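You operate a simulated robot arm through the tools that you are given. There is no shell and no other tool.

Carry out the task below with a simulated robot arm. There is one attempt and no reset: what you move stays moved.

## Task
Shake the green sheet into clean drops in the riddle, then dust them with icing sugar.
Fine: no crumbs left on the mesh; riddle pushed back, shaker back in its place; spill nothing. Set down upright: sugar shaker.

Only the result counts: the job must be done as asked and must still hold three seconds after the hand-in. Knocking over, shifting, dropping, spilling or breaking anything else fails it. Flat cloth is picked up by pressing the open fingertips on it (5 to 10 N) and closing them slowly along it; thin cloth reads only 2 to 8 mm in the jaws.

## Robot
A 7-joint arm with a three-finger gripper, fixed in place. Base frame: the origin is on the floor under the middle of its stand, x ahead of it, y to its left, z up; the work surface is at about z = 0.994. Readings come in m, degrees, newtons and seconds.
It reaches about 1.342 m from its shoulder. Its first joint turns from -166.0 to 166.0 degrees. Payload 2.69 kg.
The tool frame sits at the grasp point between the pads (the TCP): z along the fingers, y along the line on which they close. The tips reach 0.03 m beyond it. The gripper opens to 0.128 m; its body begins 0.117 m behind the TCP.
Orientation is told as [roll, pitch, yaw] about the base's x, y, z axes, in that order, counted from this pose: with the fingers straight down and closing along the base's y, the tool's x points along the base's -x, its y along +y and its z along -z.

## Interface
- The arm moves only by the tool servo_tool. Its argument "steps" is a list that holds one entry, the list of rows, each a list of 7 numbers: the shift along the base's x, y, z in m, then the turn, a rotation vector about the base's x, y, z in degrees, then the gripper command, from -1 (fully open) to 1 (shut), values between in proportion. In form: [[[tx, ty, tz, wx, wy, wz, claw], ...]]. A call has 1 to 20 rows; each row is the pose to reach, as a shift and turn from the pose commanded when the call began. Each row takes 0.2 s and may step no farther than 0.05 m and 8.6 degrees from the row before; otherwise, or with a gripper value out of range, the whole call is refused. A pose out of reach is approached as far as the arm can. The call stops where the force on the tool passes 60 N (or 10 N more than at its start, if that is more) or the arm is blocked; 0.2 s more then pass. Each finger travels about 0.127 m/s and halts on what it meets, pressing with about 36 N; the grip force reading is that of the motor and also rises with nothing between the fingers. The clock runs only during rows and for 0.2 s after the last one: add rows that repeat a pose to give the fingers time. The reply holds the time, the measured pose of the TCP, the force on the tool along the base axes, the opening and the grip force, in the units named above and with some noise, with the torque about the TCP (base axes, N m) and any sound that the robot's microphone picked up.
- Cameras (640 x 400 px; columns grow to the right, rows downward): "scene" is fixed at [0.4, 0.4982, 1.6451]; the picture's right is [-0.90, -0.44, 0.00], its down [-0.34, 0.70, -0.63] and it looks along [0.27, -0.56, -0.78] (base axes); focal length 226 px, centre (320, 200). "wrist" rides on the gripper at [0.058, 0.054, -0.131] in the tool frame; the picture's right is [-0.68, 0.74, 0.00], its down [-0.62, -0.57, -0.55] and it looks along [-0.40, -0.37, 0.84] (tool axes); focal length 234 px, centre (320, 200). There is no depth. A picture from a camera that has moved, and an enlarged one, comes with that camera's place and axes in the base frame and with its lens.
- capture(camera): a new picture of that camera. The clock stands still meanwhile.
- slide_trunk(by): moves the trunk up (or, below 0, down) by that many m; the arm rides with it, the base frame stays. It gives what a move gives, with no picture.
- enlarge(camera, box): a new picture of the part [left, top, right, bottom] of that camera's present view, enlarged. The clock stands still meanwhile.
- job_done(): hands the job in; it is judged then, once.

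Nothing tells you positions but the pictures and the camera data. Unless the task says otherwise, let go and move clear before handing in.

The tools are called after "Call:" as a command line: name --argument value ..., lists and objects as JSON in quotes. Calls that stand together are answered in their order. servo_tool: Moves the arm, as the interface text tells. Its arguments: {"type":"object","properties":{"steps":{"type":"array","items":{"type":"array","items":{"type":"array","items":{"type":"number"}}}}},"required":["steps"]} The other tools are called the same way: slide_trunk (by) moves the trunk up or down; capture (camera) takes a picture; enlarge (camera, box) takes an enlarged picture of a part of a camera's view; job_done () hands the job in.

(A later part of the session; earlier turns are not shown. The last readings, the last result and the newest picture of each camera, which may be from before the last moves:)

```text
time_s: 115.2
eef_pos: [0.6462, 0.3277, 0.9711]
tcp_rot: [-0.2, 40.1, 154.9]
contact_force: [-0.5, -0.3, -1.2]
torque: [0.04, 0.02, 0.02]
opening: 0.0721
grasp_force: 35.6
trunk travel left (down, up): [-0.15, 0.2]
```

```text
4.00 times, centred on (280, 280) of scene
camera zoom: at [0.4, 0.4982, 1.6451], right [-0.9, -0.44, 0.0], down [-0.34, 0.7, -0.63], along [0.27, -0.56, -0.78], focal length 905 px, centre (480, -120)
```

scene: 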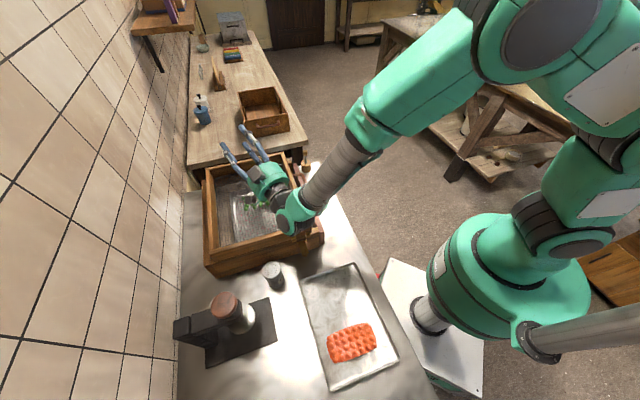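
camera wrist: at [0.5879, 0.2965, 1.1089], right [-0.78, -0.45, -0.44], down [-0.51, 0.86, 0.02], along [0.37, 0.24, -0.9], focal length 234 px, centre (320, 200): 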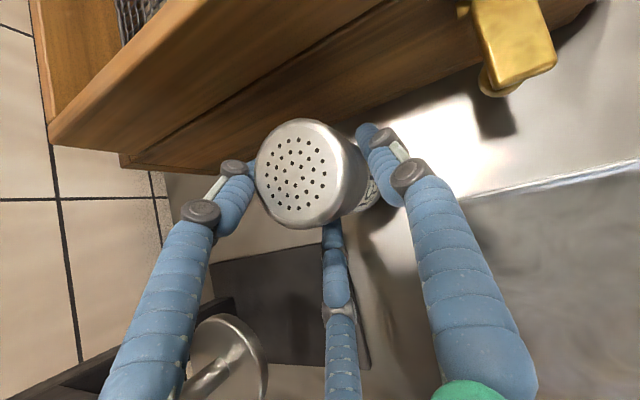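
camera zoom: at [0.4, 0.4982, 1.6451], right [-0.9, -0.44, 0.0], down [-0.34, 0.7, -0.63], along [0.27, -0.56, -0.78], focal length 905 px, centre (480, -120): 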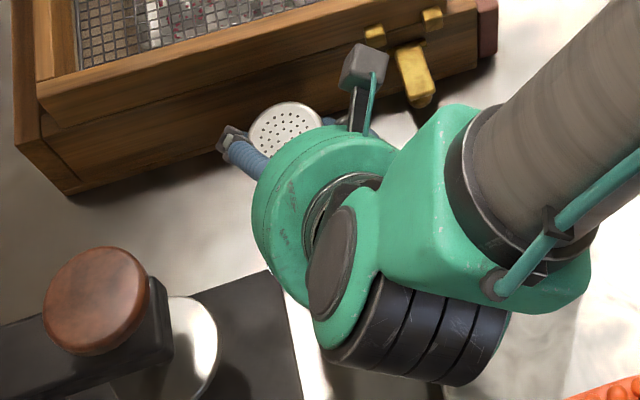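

The shaker is secure and upright. I raise it and carry it over the riddle.

Call:
servo_tool --steps '[[[0, 0, 0.02, 0, 0, 0, 0.05], [0, 0, 0.055, 0, 0, 0, 0.05], [0, 0, 0.095, 0, 0, 0, 0.05], [0, 0, 0.135, 0, 0, 0, 0.05], [0, 0, 0.175, 0, 0, 0, 0.05], [0, 0, 0.215, 0, 0, 0, 0.05], [0, 0, 0.245, 0, 0, 0, 0.05], [0, 0, 0.259, 0, 0, 0, 0.05], [0.012, -0.012, 0.259, 0, 0, 0, 0.05], [0.036, -0.037, 0.259, 0, 0, 0, 0.05], [0.064, -0.066, 0.259, 0, 0, 0, 0.05], [0.092, -0.096, 0.259, 0, 0, 0, 0.05], [0.12, -0.126, 0.259, 0, 0, 0, 0.05], [0.148, -0.156, 0.259, 0, 0, 0, 0.05], [0.174, -0.182, 0.259, 0, 0, 0, 0.05], [0.192, -0.2, 0.259, 0, 0, 0, 0.05], [0.2, -0.208, 0.259, 0, 0, 0, 0.05], [0.2, -0.208, 0.259, 0, 0, 0, 0.05]]]'

Call:
capture --camera "wrist"

Call:
capture --camera "scene"

```text
time_s: 119.0
eef_pos: [0.8468, 0.1199, 1.2296]
tcp_rot: [-0.1, 39.9, 155.0]
contact_force: [-0.3, -0.2, -1.5]
torque: [0.03, 0.01, -0.03]
opening: 0.0718
grasp_force: 35.8
trunk travel left (down, up): [-0.15, 0.2]
```

```text
taken
camera wrist: at [0.7879, 0.0881, 1.368], right [-0.78, -0.45, -0.44], down [-0.51, 0.86, 0.02], along [0.36, 0.24, -0.9], focal length 234 px, centre (320, 200)
```

wrist: 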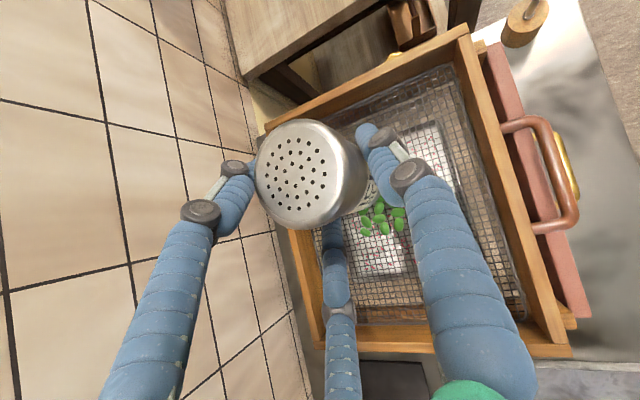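

```text
taken
```

scene: 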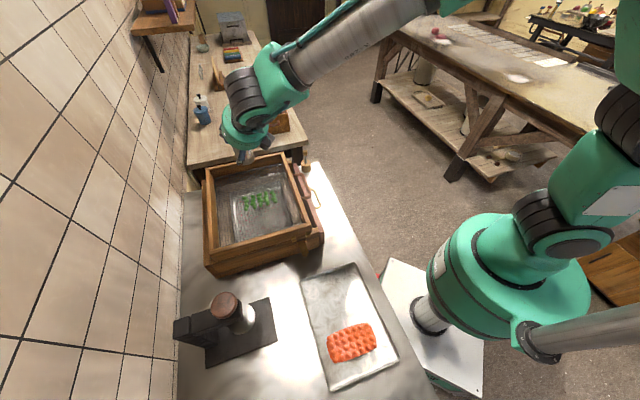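

Above the drops. I spin the shaker (it only tilts to about 80° during this), then raise the elevation to start the dusting.

Call:
servo_tool --steps '[[[0, 0, 0, -4.777, 2.228, 6.281, 0.05], [0, 0, 0, -9.554, 4.456, 12.562, 0.05], [0, 0, 0, -14.331, 6.684, 18.843, 0.05], [0, 0, 0, -19.108, 8.912, 25.124, 0.05], [0, 0, 0, -23.885, 11.14, 31.405, 0.05], [0, 0, 0, -28.662, 13.368, 37.686, 0.05], [0, 0, 0, -33.439, 15.596, 43.967, 0.05], [0, 0, 0, -38.216, 17.824, 50.248, 0.05], [0, 0, 0, -42.993, 20.052, 56.529, 0.05], [0, 0, 0, -47.77, 22.28, 62.81, 0.05], [0, 0, 0, -52.547, 24.508, 69.091, 0.05]]]'

Call:
servo_tool --steps '[[[0, 0, 0, -4.777, 2.228, 6.281, 0.05], [0, 0, 0, -9.554, 4.456, 12.562, 0.05], [0, 0, 0, -14.331, 6.684, 18.843, 0.05], [0, 0, 0, -19.108, 8.912, 25.124, 0.05], [0, 0, 0, -23.885, 11.14, 31.405, 0.05], [0, 0, 0, -28.662, 13.368, 37.686, 0.05], [0, 0, 0, -33.439, 15.596, 43.967, 0.05], [0, 0, 0, -38.216, 17.824, 50.248, 0.05], [0, 0, 0, -42.993, 20.052, 56.529, 0.05], [0, 0, 0, -47.77, 22.28, 62.81, 0.05], [0, 0, 0, -52.547, 24.508, 69.091, 0.05]]]'

Call:
capture --camera "scene"

Call:
capture --camera "wrist"

```text
time_s: 121.4
eef_pos: [0.8471, 0.1197, 1.2299]
tcp_rot: [39.8, -0.2, -114.8]
contact_force: [-0.3, 0.9, -1.4]
torque: [0.01, 0.04, 0.01]
opening: 0.0718
grasp_force: 36.4
trunk travel left (down, up): [-0.15, 0.2]
```

```text
time_s: 123.8
eef_pos: [0.8469, 0.1201, 1.2296]
tcp_rot: [-0.6, -39.8, -24.3]
contact_force: [0.9, -0.5, -1.4]
torque: [0.0, 0.06, 0.01]
opening: 0.0718
grasp_force: 35.9
trunk travel left (down, up): [-0.15, 0.2]
```

```text
taken
```

scene: 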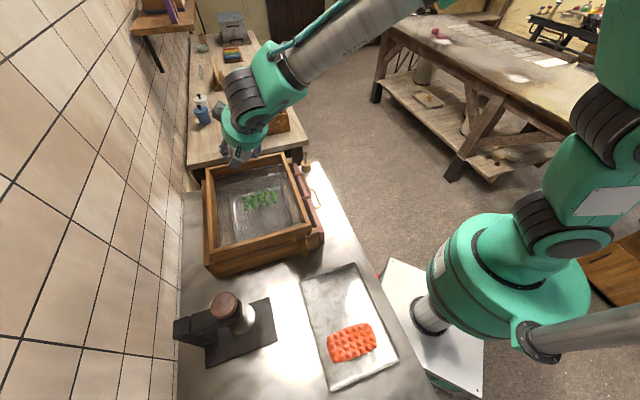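

```text
taken
camera wrist: at [0.7522, 0.2242, 1.2924], right [0.78, 0.46, 0.43], down [-0.12, -0.56, 0.82], along [0.61, -0.69, -0.38], focal length 234 px, centre (320, 200)
```

wrist: 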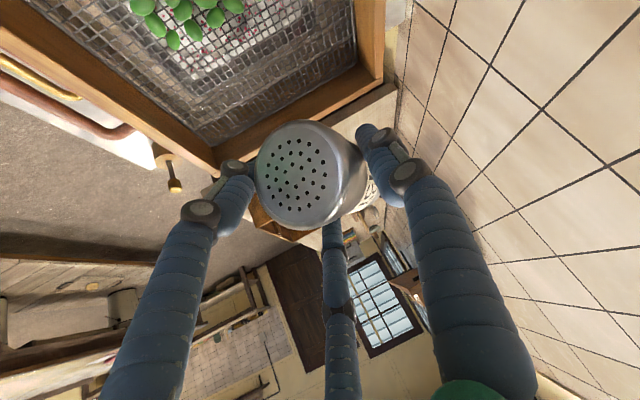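

Call:
servo_tool --steps '[[[0, 0, 0, -3.434, -7.364, 0, 0.05], [0, 0, 0, -6.868, -14.728, 0, 0.05], [0, 0, 0, -10.302, -22.092, 0, 0.05], [0, 0, 0, -13.736, -29.456, 0, 0.05], [0, 0, 0, -17.17, -36.82, 0, 0.05]]]'

Call:
enlarge --camera "scene" --box '[180, 120, 340, 250]'

Call:
capture --camera "wrist"

```text
time_s: 125.0
eef_pos: [0.8463, 0.1205, 1.2307]
tcp_rot: [-1.7, -80.8, -23.2]
contact_force: [0.3, -0.1, -1.3]
torque: [-0.04, 0.03, -0.01]
opening: 0.0714
grasp_force: 35.5
trunk travel left (down, up): [-0.15, 0.2]
```

```text
3.08 times, centred on (260, 185) of scene
camera zoom: at [0.4, 0.4982, 1.6451], right [-0.9, -0.44, 0.0], down [-0.34, 0.7, -0.63], along [0.27, -0.56, -0.78], focal length 696 px, centre (505, 246)
```

zoom: 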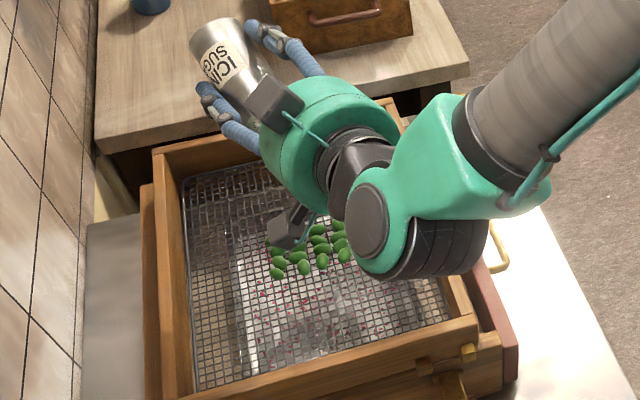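

```text
taken
camera wrist: at [0.7437, 0.2279, 1.1936], right [0.41, 0.62, 0.66], down [-0.64, -0.32, 0.7], along [0.65, -0.71, 0.27], focal length 234 px, centre (320, 200)
```

wrist: 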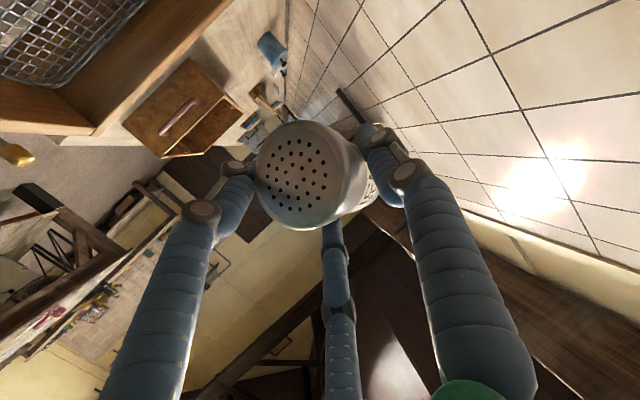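

Call:
servo_tool --steps '[[[0, 0, 0, -3.434, -7.364, 0, 0.05], [0, 0, 0, -6.868, -14.728, 0, 0.05], [0, 0, 0, -10.302, -22.092, 0, 0.05], [0, 0, 0, -10.302, -22.092, 0, 0.05]]]'

Call:
enlarge --camera "scene" --box '[180, 120, 340, 250]'

Call:
capture --camera "wrist"

```text
time_s: 126.0
eef_pos: [0.8472, 0.1195, 1.2283]
tcp_rot: [-178.7, -74.9, 153.6]
contact_force: [-1.3, -0.4, -2.1]
torque: [-0.03, -0.05, -0.03]
opening: 0.0714
grasp_force: 36.0
trunk travel left (down, up): [-0.15, 0.2]
```

```text
3.08 times, centred on (260, 185) of scene
camera zoom: at [0.4, 0.4982, 1.6451], right [-0.9, -0.44, 0.0], down [-0.34, 0.7, -0.63], along [0.27, -0.56, -0.78], focal length 696 px, centre (505, 246)
```

zoom: 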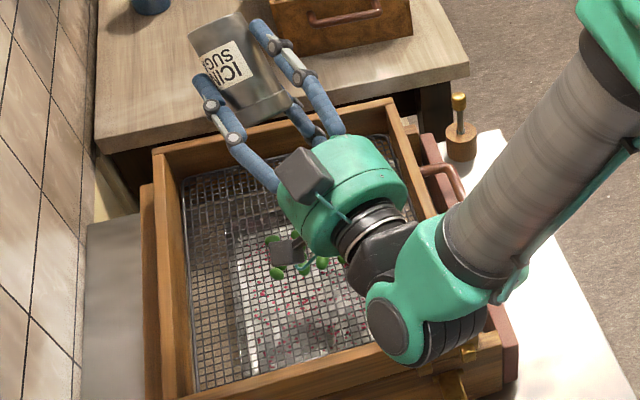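

```text
taken
camera wrist: at [0.7691, 0.216, 1.139], right [0.16, 0.74, 0.65], down [-0.86, -0.22, 0.46], along [0.48, -0.63, 0.61], focal length 234 px, centre (320, 200)
```

wrist: 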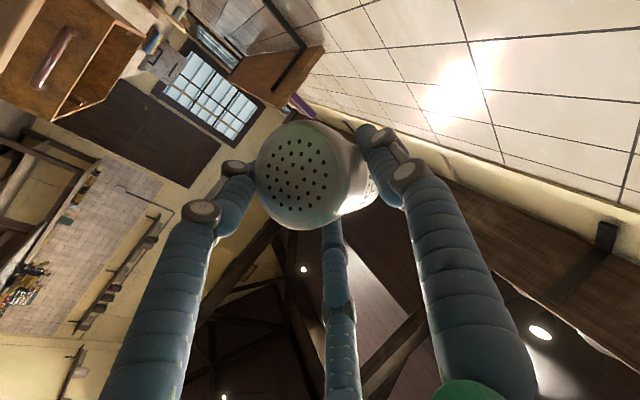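

Inverted over the drops. I give it a few shakes up and down.

Call:
servo_tool --steps '[[[0, 0, 0.03, 0, 0, 0, 0.05], [0, 0, 0, 0, 0, 0, 0.05], [0, 0, 0.03, 0, 0, 0, 0.05], [0, 0, 0, 0, 0, 0, 0.05]]]'

Call:
enlarge --camera "scene" --box '[180, 120, 340, 250]'

Call:
capture --camera "wrist"

```text
time_s: 127.0
eef_pos: [0.843, 0.118, 1.2305]
tcp_rot: [-179.2, -75.0, 153.9]
contact_force: [-0.8, -0.3, -1.4]
torque: [0.03, 0.15, 0.02]
opening: 0.0714
grasp_force: 35.9
trunk travel left (down, up): [-0.15, 0.2]
```

```text
3.08 times, centred on (260, 185) of scene
camera zoom: at [0.4, 0.4982, 1.6451], right [-0.9, -0.44, 0.0], down [-0.34, 0.7, -0.63], along [0.27, -0.56, -0.78], focal length 696 px, centre (505, 246)
```

zoom: 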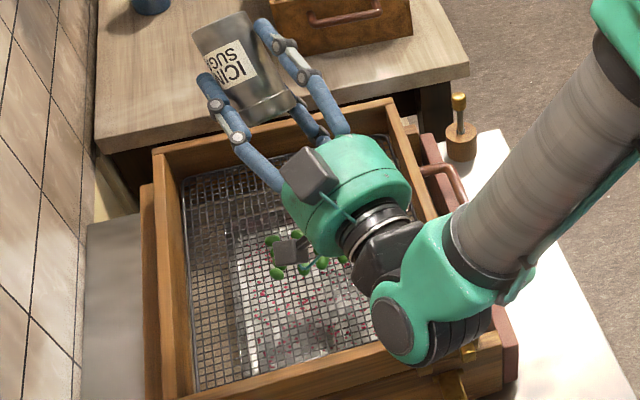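

```text
taken
camera wrist: at [0.7652, 0.2147, 1.1401], right [0.16, 0.74, 0.65], down [-0.86, -0.22, 0.45], along [0.48, -0.63, 0.61], focal length 234 px, centre (320, 200)
```

wrist: 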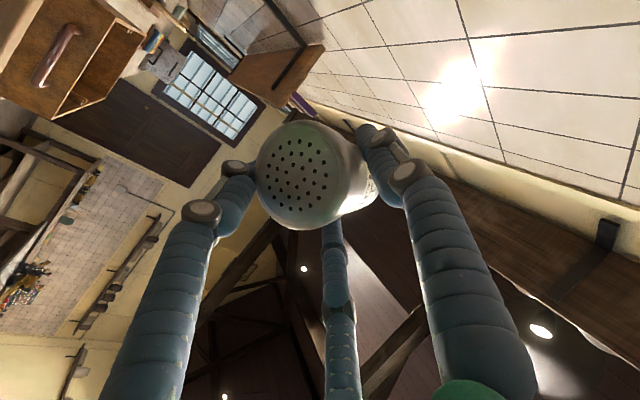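

Call:
servo_tool --steps '[[[0, 0, 0.045, 0, 0, 0, 0.05], [0, 0, 0, 0, 0, 0, 0.05], [0, 0, 0.045, 0, 0, 0, 0.05], [0, 0, 0, 0, 0, 0, 0.05], [0, 0, 0.045, 0, 0, 0, 0.05], [0, 0, 0, 0, 0, 0, 0.05], [0, 0, 0.045, 0, 0, 0, 0.05], [0, 0, 0, 0, 0, 0, 0.05]]]'

Call:
enlarge --camera "scene" --box '[220, 160, 310, 220]'

Call:
capture --camera "wrist"

```text
time_s: 128.8
eef_pos: [0.8479, 0.1185, 1.2324]
tcp_rot: [-179.3, -74.9, 153.9]
contact_force: [-0.1, -0.2, 0.6]
torque: [0.02, 0.23, 0.08]
opening: 0.0711
grasp_force: 36.3
trunk travel left (down, up): [-0.15, 0.2]
```

```text
6.67 times, centred on (265, 190) of scene
camera zoom: at [0.4, 0.4982, 1.6451], right [-0.9, -0.44, 0.0], down [-0.34, 0.7, -0.63], along [0.27, -0.56, -0.78], focal length 1508 px, centre (687, 267)
```

zoom: 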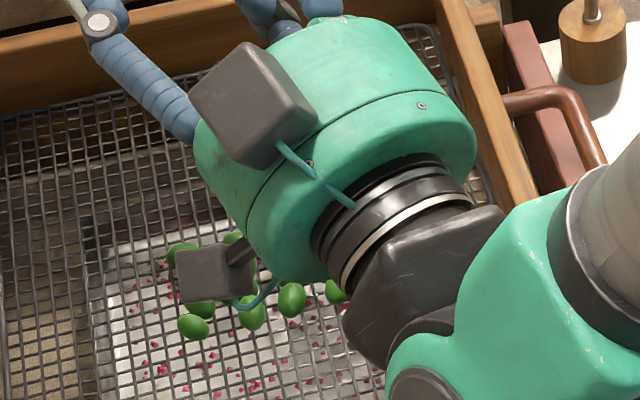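

```text
taken
camera wrist: at [0.7695, 0.2144, 1.1422], right [0.16, 0.74, 0.65], down [-0.86, -0.22, 0.45], along [0.48, -0.63, 0.61], focal length 234 px, centre (320, 200)
```

wrist: 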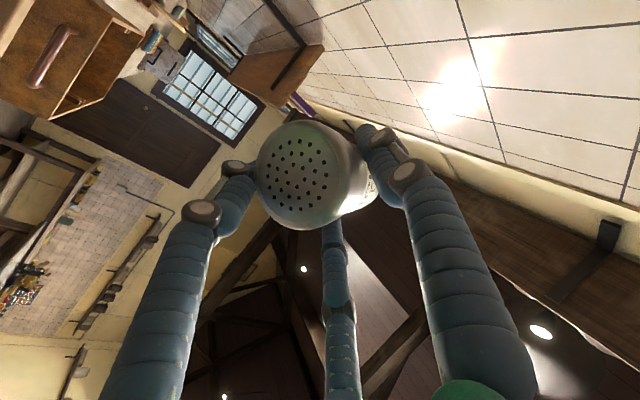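

No sugar is visible yet. I raise slightly and tip the shaker further, then shake more sharply.

Call:
servo_tool --steps '[[[0, 0, 0.02, 0, 0, 0, 0.05], [0, 0, 0.04, -2.1, -4.5, 0, 0.05], [0, 0, 0.04, -4.2, -9.06, 0, 0.05], [0, 0, 0.04, -6.3, -13.6, 0, 0.05], [0, 0, 0.04, -6.3, -13.6, 0, 0.05]]]'

Call:
enlarge --camera "scene" --box '[180, 120, 340, 250]'

Call:
capture --camera "wrist"

```text
time_s: 130.0
eef_pos: [0.8474, 0.119, 1.2705]
tcp_rot: [-179.7, -60.1, 154.4]
contact_force: [0.4, -0.4, -1.9]
torque: [-0.02, 0.0, 0.0]
opening: 0.0712
grasp_force: 35.9
trunk travel left (down, up): [-0.15, 0.2]
```

```text
3.08 times, centred on (260, 185) of scene
camera zoom: at [0.4, 0.4982, 1.6451], right [-0.9, -0.44, 0.0], down [-0.34, 0.7, -0.63], along [0.27, -0.56, -0.78], focal length 696 px, centre (505, 246)
```

zoom: 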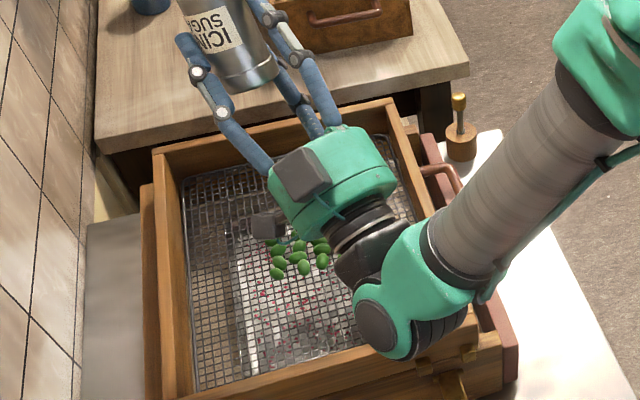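

```text
taken
camera wrist: at [0.7942, 0.2047, 1.1538], right [0.01, 0.81, 0.58], down [-0.95, -0.18, 0.26], along [0.31, -0.56, 0.77], focal length 234 px, centre (320, 200)
```

wrist: 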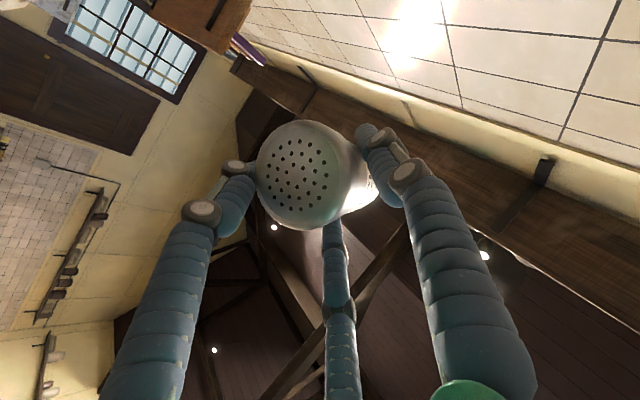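

Call:
servo_tool --steps '[[[0, 0, 0.04, 0, 0, 0, 0.05], [0, 0, -0.005, 0, 0, 0, 0.05], [0, 0, 0.04, 0, 0, 0, 0.05], [0, 0, -0.005, 0, 0, 0, 0.05], [0, 0, 0.04, 0, 0, 0, 0.05], [0, 0, -0.005, 0, 0, 0, 0.05], [0, 0, 0.04, 0, 0, 0, 0.05], [0, 0, -0.005, 0, 0, 0, 0.05]]]'

Call:
enlarge --camera "scene" --box '[210, 150, 310, 220]'

Call:
enlarge --camera "scene" --box '[180, 120, 340, 250]'

```text
time_s: 131.8
eef_pos: [0.8448, 0.118, 1.267]
tcp_rot: [-180.0, -59.8, 154.6]
contact_force: [0.0, -0.2, 0.2]
torque: [0.04, 0.18, 0.1]
opening: 0.0712
grasp_force: 36.3
trunk travel left (down, up): [-0.15, 0.2]
```

```text
5.71 times, centred on (260, 185) of scene
camera zoom: at [0.4, 0.4982, 1.6451], right [-0.9, -0.44, 0.0], down [-0.34, 0.7, -0.63], along [0.27, -0.56, -0.78], focal length 1292 px, centre (663, 286)
```

zoom: 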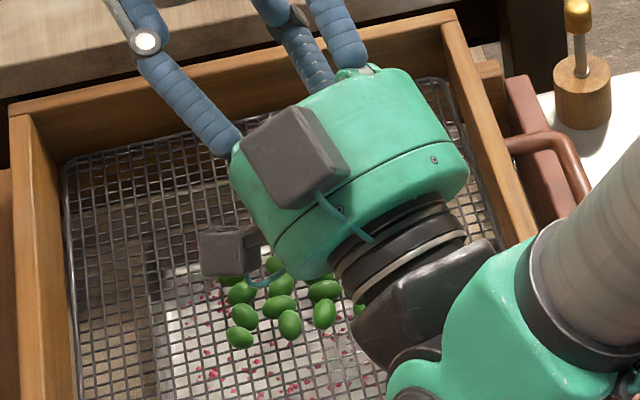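

```text
3.08 times, centred on (260, 185) of scene
camera zoom: at [0.4, 0.4982, 1.6451], right [-0.9, -0.44, 0.0], down [-0.34, 0.7, -0.63], along [0.27, -0.56, -0.78], focal length 696 px, centre (505, 246)
```

zoom: 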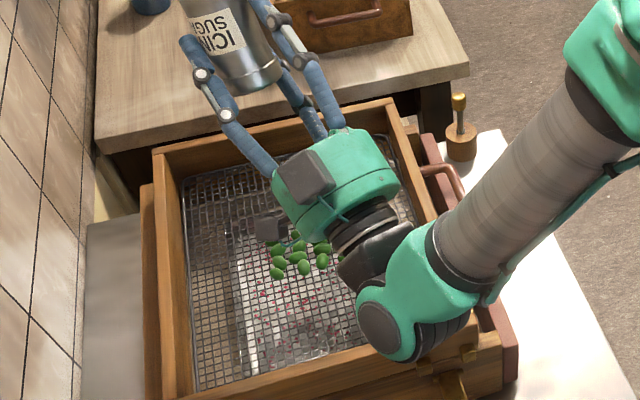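

The visible drops still look plain; the ones under the shaker are hidden. I tip the shaker back up over the riddle to inspect all of them.

Call:
servo_tool --steps '[[[0, 0, 0.005, 3.4, 7.3, 0, 0.05], [0, 0, 0.005, 6.8, 14.6, 0, 0.05], [0, 0, 0, 10.2, 21.9, 0, 0.05], [0, 0, -0.005, 13.6, 29.2, 0, 0.05], [0, 0, -0.01, 17, 36.5, 0, 0.05], [0, 0, -0.015, 20.4, 43.8, 0, 0.05], [0, 0, -0.02, 23.8, 51.1, 0, 0.05], [0, 0, -0.025, 27.2, 58.4, 0, 0.05], [0, 0, -0.03, 30.6, 65.7, 0, 0.05], [0, 0, -0.035, 33.8, 72.5, 0, 0.05], [0, 0, -0.035, 33.8, 72.5, 0, 0.05]]]'

Call:
enlarge --camera "scene" --box '[220, 160, 310, 220]'

Call:
enlarge --camera "scene" --box '[180, 120, 340, 250]'

```text
time_s: 134.2
eef_pos: [0.8474, 0.1208, 1.2278]
tcp_rot: [-0.3, -39.9, -24.6]
contact_force: [0.2, -1.2, -0.5]
torque: [0.03, 0.02, -0.03]
opening: 0.0706
grasp_force: 35.9
trunk travel left (down, up): [-0.15, 0.2]
```

```text
6.67 times, centred on (265, 190) of scene
camera zoom: at [0.4, 0.4982, 1.6451], right [-0.9, -0.44, 0.0], down [-0.34, 0.7, -0.63], along [0.27, -0.56, -0.78], focal length 1508 px, centre (687, 267)
```

zoom: 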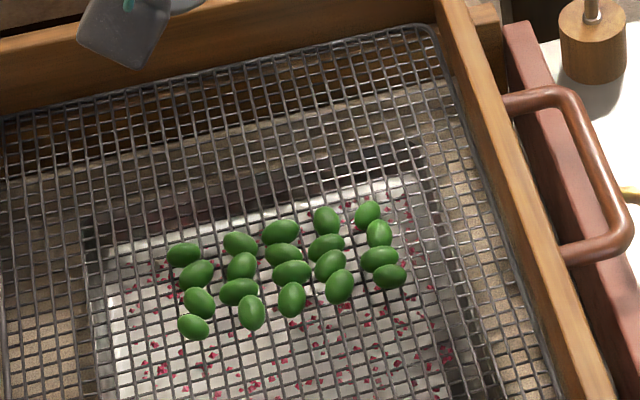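

```text
3.08 times, centred on (260, 185) of scene
camera zoom: at [0.4, 0.4982, 1.6451], right [-0.9, -0.44, 0.0], down [-0.34, 0.7, -0.63], along [0.27, -0.56, -0.78], focal length 696 px, centre (505, 246)
```

zoom: 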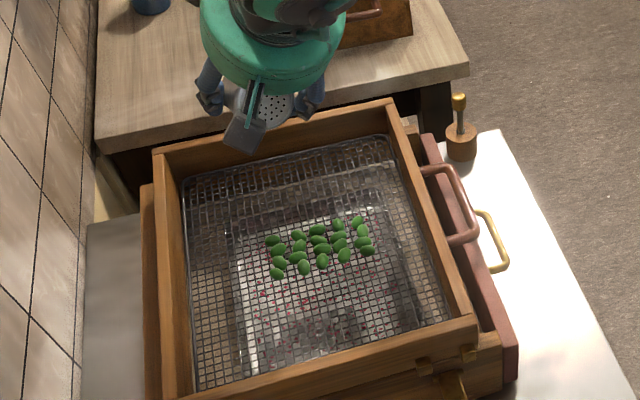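

Nothing has come out yet. I invert again, a bit lower, and shake with full-length strokes.

Call:
servo_tool --steps '[[[0, 0, 0, -3.29, -7.05, 0, 0.05], [0, 0, 0, -6.58, -14.1, 0, 0.05], [0, 0, 0, -9.87, -21.15, 0, 0.05], [0, 0, 0, -13.16, -28.2, 0, 0.05], [0, 0, 0, -16.45, -35.25, 0, 0.05], [0, 0, 0, -19.74, -42.3, 0, 0.05], [0, 0, 0, -23.03, -49.35, 0, 0.05], [0, 0, 0, -26.32, -56.4, 0, 0.05], [0, 0, 0, -29.58, -63.4, 0, 0.05], [0, 0, -0.015, -29.58, -63.4, 0, 0.05], [0, 0, -0.015, -29.58, -63.4, 0, 0.05]]]'

Call:
servo_tool --steps '[[[0, 0, 0.049, 0, 0, 0, 0.05], [0, 0, 0, 0, 0, 0, 0.05], [0, 0, 0.049, 0, 0, 0, 0.05], [0, 0, 0, 0, 0, 0, 0.05], [0, 0, 0.049, 0, 0, 0, 0.05], [0, 0, 0, 0, 0, 0, 0.05], [0, 0, 0.049, 0, 0, 0, 0.05], [0, 0, 0, 0, 0, 0, 0.05], [0, 0, 0.049, 0, 0, 0, 0.05], [0, 0, 0, 0, 0, 0, 0.05], [0, 0, 0.049, 0, 0, 0, 0.05], [0, 0, 0, 0, 0, 0, 0.05]]]'

Call:
enlarge --camera "scene" --box '[180, 120, 340, 250]'

Call:
capture --camera "wrist"

```text
time_s: 136.6
eef_pos: [0.8444, 0.1207, 1.2139]
tcp_rot: [-179.3, -70.1, 154.0]
contact_force: [0.4, -0.3, -1.5]
torque: [-0.01, 0.02, -0.05]
opening: 0.0703
grasp_force: 35.9
trunk travel left (down, up): [-0.15, 0.2]
```

```text
time_s: 139.2
eef_pos: [0.8449, 0.1167, 1.2179]
tcp_rot: [-179.6, -70.0, 154.3]
contact_force: [-1.3, 0.0, -0.5]
torque: [0.03, 0.21, 0.05]
opening: 0.0702
grasp_force: 36.5
trunk travel left (down, up): [-0.15, 0.2]
```

```text
3.08 times, centred on (260, 185) of scene
camera zoom: at [0.4, 0.4982, 1.6451], right [-0.9, -0.44, 0.0], down [-0.34, 0.7, -0.63], along [0.27, -0.56, -0.78], focal length 696 px, centre (505, 246)
```

zoom: 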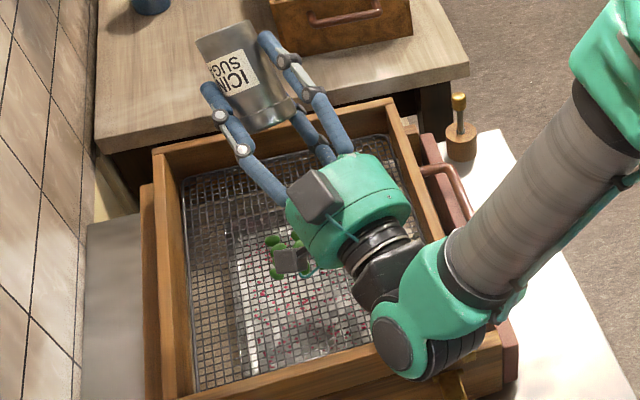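

```text
taken
camera wrist: at [0.7741, 0.211, 1.1184], right [0.11, 0.77, 0.63], down [-0.9, -0.2, 0.39], along [0.43, -0.61, 0.67], focal length 234 px, centre (320, 200)
```

wrist: 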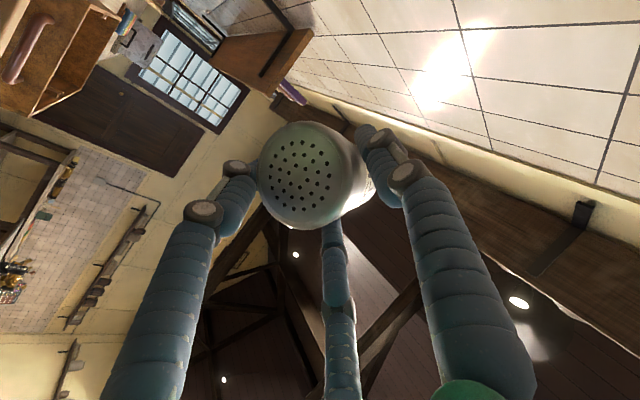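

Call:
servo_tool --steps '[[[0, 0, 0.005, 3.29, 7.05, 0, 0.05], [0, 0, 0.01, 6.58, 14.1, 0, 0.05], [0, 0, 0.015, 9.87, 21.15, 0, 0.05], [0, 0, 0.02, 13.16, 28.2, 0, 0.05], [0, 0, 0.02, 16.45, 35.25, 0, 0.05]]]'

Call:
enlarge --camera "scene" --box '[220, 150, 310, 220]'

Call:
capture --camera "wrist"

```text
time_s: 140.4
eef_pos: [0.846, 0.1189, 1.2332]
tcp_rot: [-1.1, -70.8, -23.9]
contact_force: [0.1, -0.2, -1.4]
torque: [0.0, 0.01, 0.04]
opening: 0.0699
grasp_force: 35.7
trunk travel left (down, up): [-0.15, 0.2]
```

```text
5.71 times, centred on (265, 185) of scene
camera zoom: at [0.4, 0.4982, 1.6451], right [-0.9, -0.44, 0.0], down [-0.34, 0.7, -0.63], along [0.27, -0.56, -0.78], focal length 1292 px, centre (634, 286)
```

zoom: 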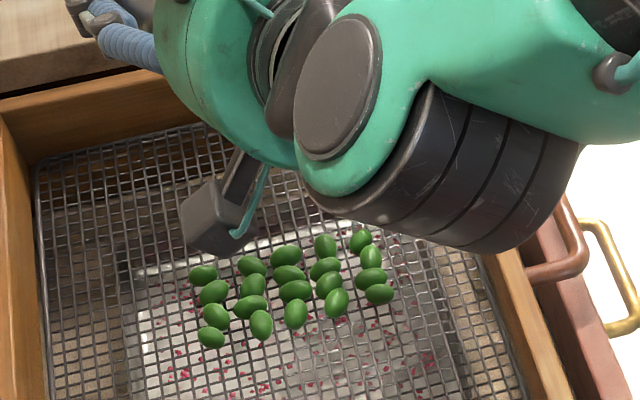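

```text
taken
camera wrist: at [0.7398, 0.2293, 1.2221], right [0.51, 0.58, 0.63], down [-0.52, -0.37, 0.77], along [0.68, -0.73, 0.11], focal length 234 px, centre (320, 200)
```

wrist: 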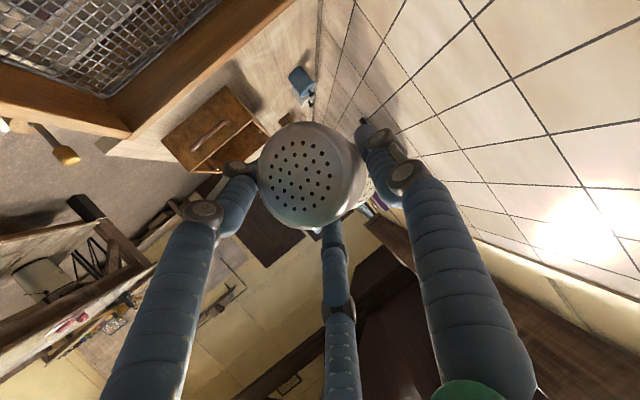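

Still clean drops, no sugar out. I tip the shaker nearly fully upside down and shake it with full strokes both ways.

Call:
servo_tool --steps '[[[-0.001, 0.001, 0.01, -3.254, -6.979, 0, 0.08], [-0.002, 0.002, 0.02, -6.508, -13.958, 0, 0.08], [-0.004, 0.004, 0.03, -9.762, -20.937, 0, 0.08], [-0.006, 0.005, 0.04, -13.016, -27.916, 0, 0.08], [-0.008, 0.007, 0.05, -16.27, -34.895, 0, 0.08], [-0.008, 0.007, 0.052, -19.524, -41.874, 0, 0.08], [-0.008, 0.007, 0.052, -22.82, -48.94, 0, 0.08], [-0.008, 0.007, 0.052, -22.82, -48.94, 0, 0.08]]]'

Call:
capture --camera "scene"

```text
time_s: 142.2
eef_pos: [0.8394, 0.1266, 1.285]
tcp_rot: [-179.6, -55.1, 154.5]
contact_force: [0.5, -1.2, -1.6]
torque: [0.0, -0.06, -0.02]
opening: 0.0697
grasp_force: 36.2
trunk travel left (down, up): [-0.15, 0.2]
```

```text
taken
```

scene: 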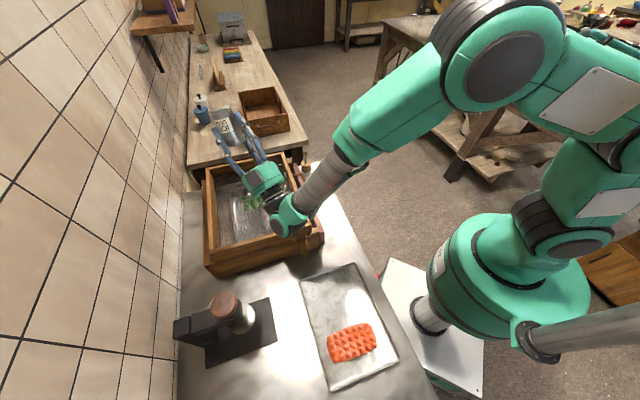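

Call:
servo_tool --steps '[[[0.017, 0.017, 0, 0, 0, 0, 0.1], [-0.017, -0.017, 0, 0, 0, 0, 0.1], [0.017, 0.017, 0, 0, 0, 0, 0.1], [-0.017, -0.017, 0, 0, 0, 0, 0.1], [0.017, 0.017, 0, 0, 0, 0, 0.1], [-0.017, -0.017, 0, 0, 0, 0, 0.1], [0.017, 0.017, 0, 0, 0, 0, 0.1], [-0.017, -0.017, 0, 0, 0, 0, 0.1], [0.017, 0.017, 0, 0, 0, 0, 0.1], [-0.017, -0.017, 0, 0, 0, 0, 0.1], [0, 0, 0, 0, 0, 0, 0.1]]]'

Call:
capture --camera "wrist"

Call:
enlarge --camera "scene" --box '[180, 100, 340, 250]'

```text
time_s: 144.6
eef_pos: [0.8383, 0.1259, 1.2877]
tcp_rot: [-179.9, -55.0, 154.5]
contact_force: [-0.5, -1.3, -0.8]
torque: [0.0, 0.12, 0.08]
opening: 0.0695
grasp_force: 35.6
trunk travel left (down, up): [-0.15, 0.2]
```

```text
taken
camera wrist: at [0.7944, 0.2071, 1.1651], right [-0.04, 0.83, 0.55], down [-0.97, -0.17, 0.19], along [0.25, -0.53, 0.81], focal length 234 px, centre (320, 200)
```

wrist: 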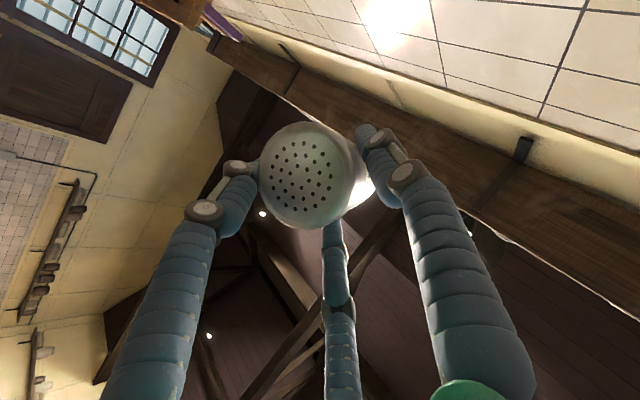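

```text
2.67 times, centred on (260, 175) of scene
camera zoom: at [0.4, 0.4982, 1.6451], right [-0.9, -0.44, 0.0], down [-0.34, 0.7, -0.63], along [0.27, -0.56, -0.78], focal length 603 px, centre (480, 267)
```

zoom: 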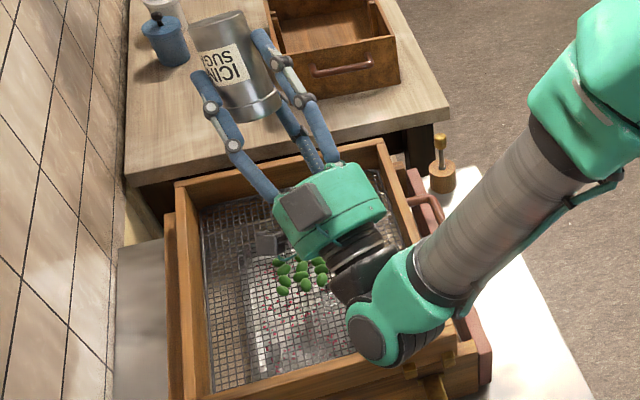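

Call:
enlarge --camera "scene" --box '[230, 180, 290, 220]'

```text
10.00 times, centred on (260, 200) of scene
camera zoom: at [0.4, 0.4982, 1.6451], right [-0.9, -0.44, 0.0], down [-0.34, 0.7, -0.63], along [0.27, -0.56, -0.78], focal length 2262 px, centre (920, 200)
```

zoom: 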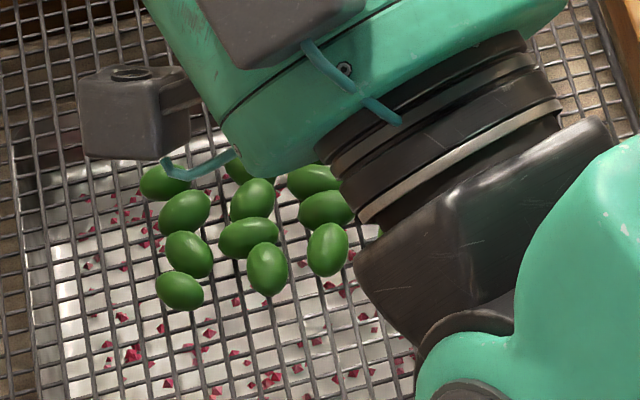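

Perhaps I'm too high. I bring the shaker down much closer to the drops with the tool near level (tilt about 130°) and shake there.

Call:
servo_tool --steps '[[[0.003, -0.001, -0.02, 2.7, 5.8, 0, 0.1], [0.006, -0.003, -0.045, 5.4, 11.6, 0, 0.1], [0.009, -0.004, -0.075, 8.1, 17.4, 0, 0.1], [0.012, -0.006, -0.105, 10.8, 23.2, 0, 0.1], [0.014, -0.007, -0.13, 13.5, 29, 0, 0.1], [0.014, -0.007, -0.145, 13.5, 29, 0, 0.1], [0.014, -0.007, -0.145, 13.5, 29, 0, 0.1]]]'

Call:
capture --camera "scene"

Call:
enlarge --camera "scene" --box '[180, 120, 340, 260]'

Call:
capture --camera "wrist"

```text
time_s: 146.2
eef_pos: [0.8543, 0.121, 1.1407]
tcp_rot: [-173.3, -87.0, 148.1]
contact_force: [-0.3, 0.7, -1.9]
torque: [-0.01, 0.05, -0.03]
opening: 0.0694
grasp_force: 36.1
trunk travel left (down, up): [-0.15, 0.2]
```

```text
taken
```

scene: 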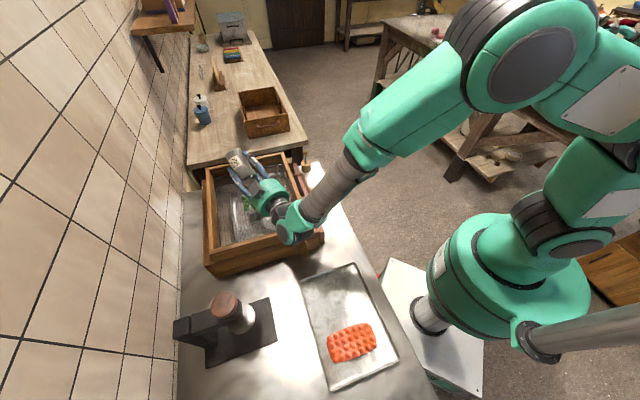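

```text
2.86 times, centred on (260, 190) of scene
camera zoom: at [0.4, 0.4982, 1.6451], right [-0.9, -0.44, 0.0], down [-0.34, 0.7, -0.63], along [0.27, -0.56, -0.78], focal length 646 px, centre (491, 229)
```

zoom: 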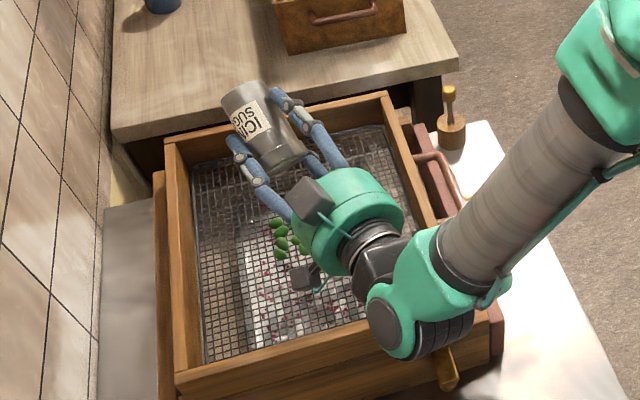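

```text
taken
camera wrist: at [0.7607, 0.2239, 1.0754], right [0.28, 0.69, 0.67], down [-0.76, -0.26, 0.59], along [0.58, -0.68, 0.45], focal length 234 px, centre (320, 200)
```

wrist: 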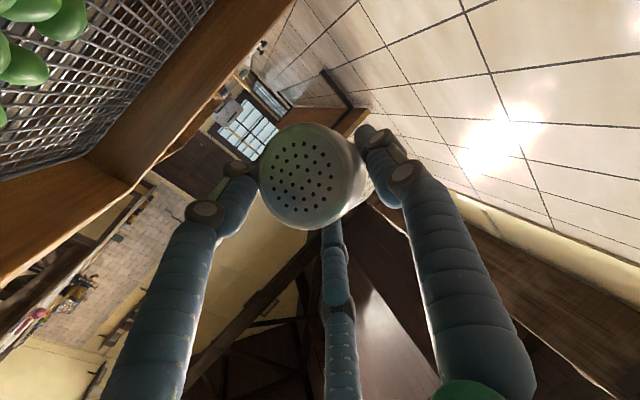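

Call:
servo_tool --steps '[[[0, 0, 0.048, 0, 0, 0, 0.1], [0, 0, 0, 0, 0, 0, 0.1], [0, 0, 0.048, 0, 0, 0, 0.1], [0, 0, 0, 0, 0, 0, 0.1], [0, 0, 0.048, 0, 0, 0, 0.1], [0, 0, 0, 0, 0, 0, 0.1], [0, 0, 0.048, 0, 0, 0, 0.1], [0, 0, 0, 0, 0, 0, 0.1]]]'

Call:
enlarge --camera "scene" --box '[220, 160, 310, 220]'

Call:
capture --camera "wrist"

```text
time_s: 148.0
eef_pos: [0.8516, 0.1201, 1.1445]
tcp_rot: [-176.9, -86.7, 151.8]
contact_force: [-0.9, -0.1, 0.2]
torque: [0.1, 0.19, 0.06]
opening: 0.069
grasp_force: 35.9
trunk travel left (down, up): [-0.15, 0.2]
```

```text
6.67 times, centred on (265, 190) of scene
camera zoom: at [0.4, 0.4982, 1.6451], right [-0.9, -0.44, 0.0], down [-0.34, 0.7, -0.63], along [0.27, -0.56, -0.78], focal length 1508 px, centre (687, 267)
```

zoom: 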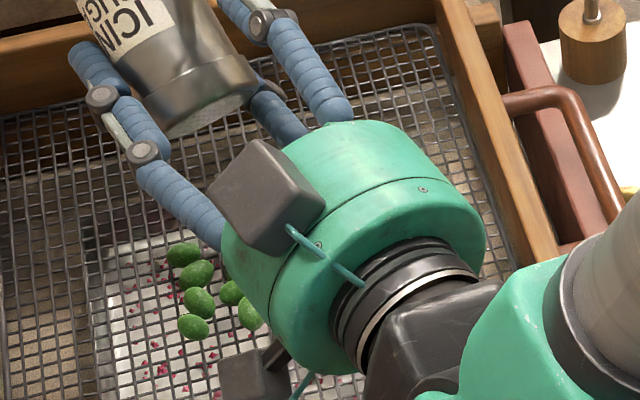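

```text
taken
camera wrist: at [0.7591, 0.2236, 1.0788], right [0.28, 0.68, 0.67], down [-0.77, -0.26, 0.59], along [0.58, -0.68, 0.45], focal length 234 px, centre (320, 200)
```

wrist: 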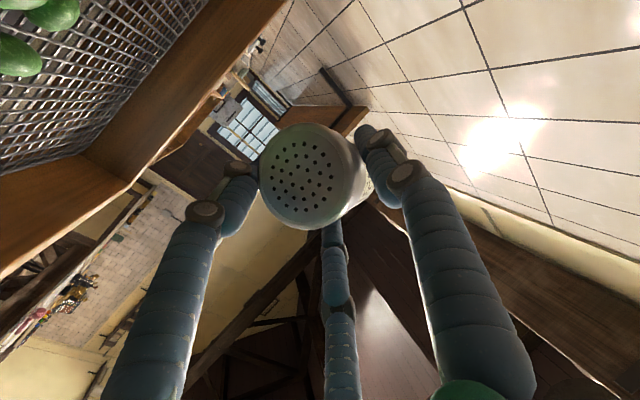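

Call:
enlarge --camera "scene" --box '[235, 185, 275, 215]'

Call:
enlarge --camera "wrist" --box '[0, 0, 160, 100]'

```text
13.33 times, centred on (255, 200) of scene
camera zoom: at [0.4, 0.4982, 1.6451], right [-0.9, -0.44, 0.0], down [-0.34, 0.7, -0.63], along [0.27, -0.56, -0.78], focal length 3015 px, centre (1187, 200)
```

zoom: 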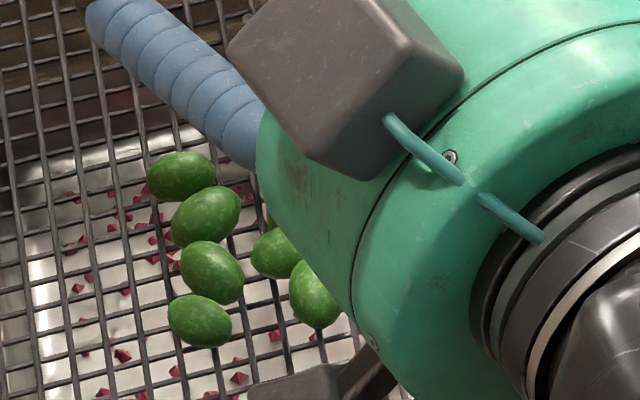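

```text
4.00 times, centred on (80, 50) of wrist
camera zoom: at [0.7591, 0.2236, 1.0788], right [0.28, 0.68, 0.67], down [-0.77, -0.26, 0.59], along [0.58, -0.68, 0.45], focal length 937 px, centre (1280, 800)
```

zoom: 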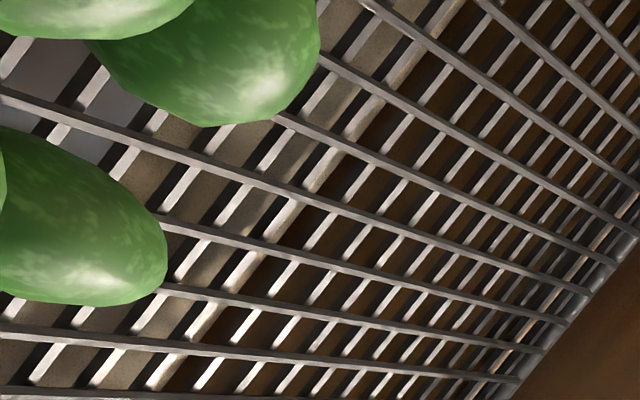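

It works at this height: the drops now show white speckling. I continue shaking, moving a little to cover them all evenly.

Call:
servo_tool --steps '[[[0.005, -0.005, 0.047, 0, 0, 0, 0.1], [0.01, -0.01, 0, 0, 0, 0, 0.1], [0.01, -0.01, 0.047, 0, 0, 0, 0.1], [0.015, -0.015, 0, 0, 0, 0, 0.1], [0.01, -0.01, 0.047, 0, 0, 0, 0.1], [0, 0, 0, 0, 0, 0, 0.1], [-0.005, 0.005, 0.047, 0, 0, 0, 0.1], [-0.01, 0.01, 0, 0, 0, 0, 0.1], [-0.01, 0.01, 0.047, 0, 0, 0, 0.1], [-0.015, 0.015, 0, 0, 0, 0, 0.1], [-0.005, 0.005, 0.047, 0, 0, 0, 0.1], [0, 0, 0, 0, 0, 0, 0.1]]]'

Call:
enlarge --camera "scene" --box '[235, 185, 275, 215]'

Call:
enlarge --camera "scene" --box '[180, 120, 340, 260]'

Call:
capture --camera "wrist"

```text
time_s: 150.6
eef_pos: [0.8514, 0.12, 1.1405]
tcp_rot: [-175.9, -87.0, 150.8]
contact_force: [-0.6, -1.1, 0.3]
torque: [0.13, 0.21, 0.05]
opening: 0.069
grasp_force: 36.0
trunk travel left (down, up): [-0.15, 0.2]
```

```text
13.33 times, centred on (255, 200) of scene
camera zoom: at [0.4, 0.4982, 1.6451], right [-0.9, -0.44, 0.0], down [-0.34, 0.7, -0.63], along [0.27, -0.56, -0.78], focal length 3015 px, centre (1187, 200)
```

zoom: 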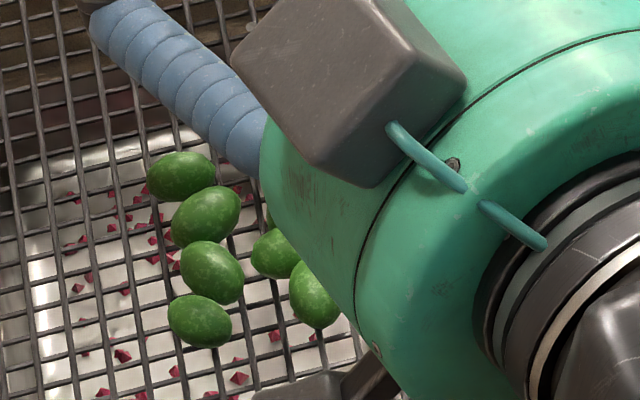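

```text
2.86 times, centred on (260, 190) of scene
camera zoom: at [0.4, 0.4982, 1.6451], right [-0.9, -0.44, 0.0], down [-0.34, 0.7, -0.63], along [0.27, -0.56, -0.78], focal length 646 px, centre (491, 229)
```

zoom: 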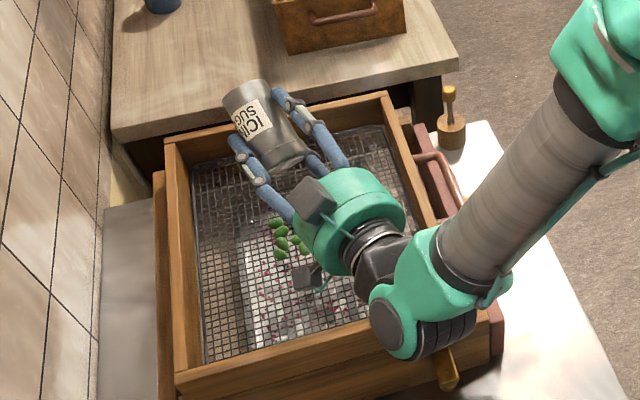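

```text
taken
camera wrist: at [0.7588, 0.2235, 1.0763], right [0.28, 0.68, 0.67], down [-0.77, -0.26, 0.59], along [0.58, -0.68, 0.45], focal length 234 px, centre (320, 200)
```

wrist: 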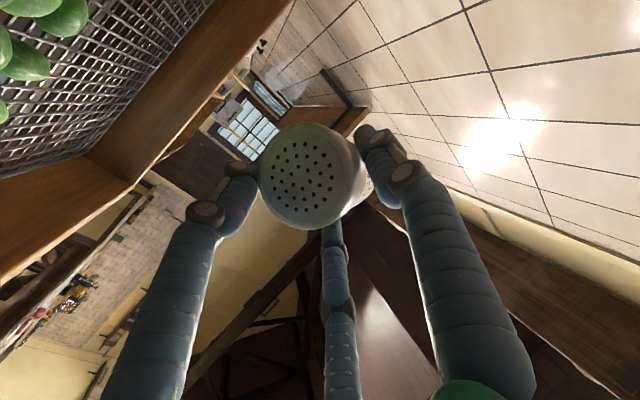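

Call:
servo_tool --steps '[[[0, 0, 0.03, 0, 0, 0, 0.1], [0, 0, 0.06, 3.25, 6.98, 0, 0.1], [0, 0, 0.09, 6.5, 13.96, 0, 0.1], [0, 0, 0.09, 9.75, 20.94, 0, 0.1], [0, 0, 0.09, 13, 27.92, 0, 0.1], [0, 0, 0.09, 16.25, 34.9, 0, 0.1], [0, 0, 0.09, 19.5, 41.88, 0, 0.1], [0, 0, 0.09, 22.4, 48.03, 0, 0.1], [0, 0, 0.09, 22.4, 48.03, 0, 0.1]]]'

Call:
enlarge --camera "scene" --box '[230, 180, 290, 220]'

Call:
enlarge --camera "scene" --box '[180, 120, 340, 260]'

```text
time_s: 152.6
eef_pos: [0.8505, 0.1196, 1.2317]
tcp_rot: [-0.4, -40.0, -24.6]
contact_force: [0.4, -0.6, -1.1]
torque: [0.0, 0.06, 0.03]
opening: 0.0686
grasp_force: 36.3
trunk travel left (down, up): [-0.15, 0.2]
```

```text
10.00 times, centred on (260, 200) of scene
camera zoom: at [0.4, 0.4982, 1.6451], right [-0.9, -0.44, 0.0], down [-0.34, 0.7, -0.63], along [0.27, -0.56, -0.78], focal length 2262 px, centre (920, 200)
```

zoom: 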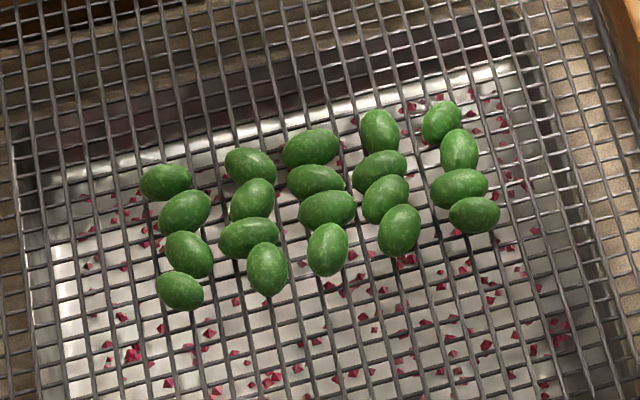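

```text
2.86 times, centred on (260, 190) of scene
camera zoom: at [0.4, 0.4982, 1.6451], right [-0.9, -0.44, 0.0], down [-0.34, 0.7, -0.63], along [0.27, -0.56, -0.78], focal length 646 px, centre (491, 229)
```

zoom: 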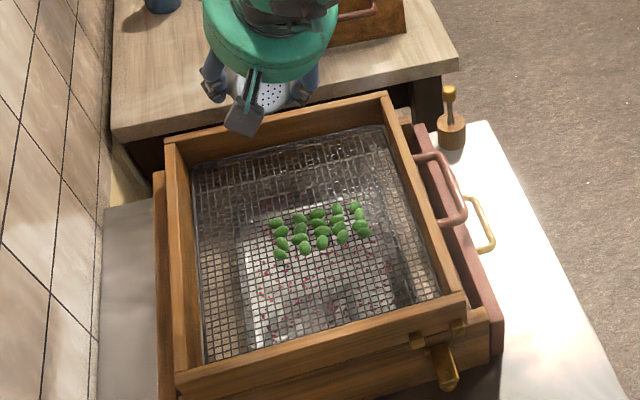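

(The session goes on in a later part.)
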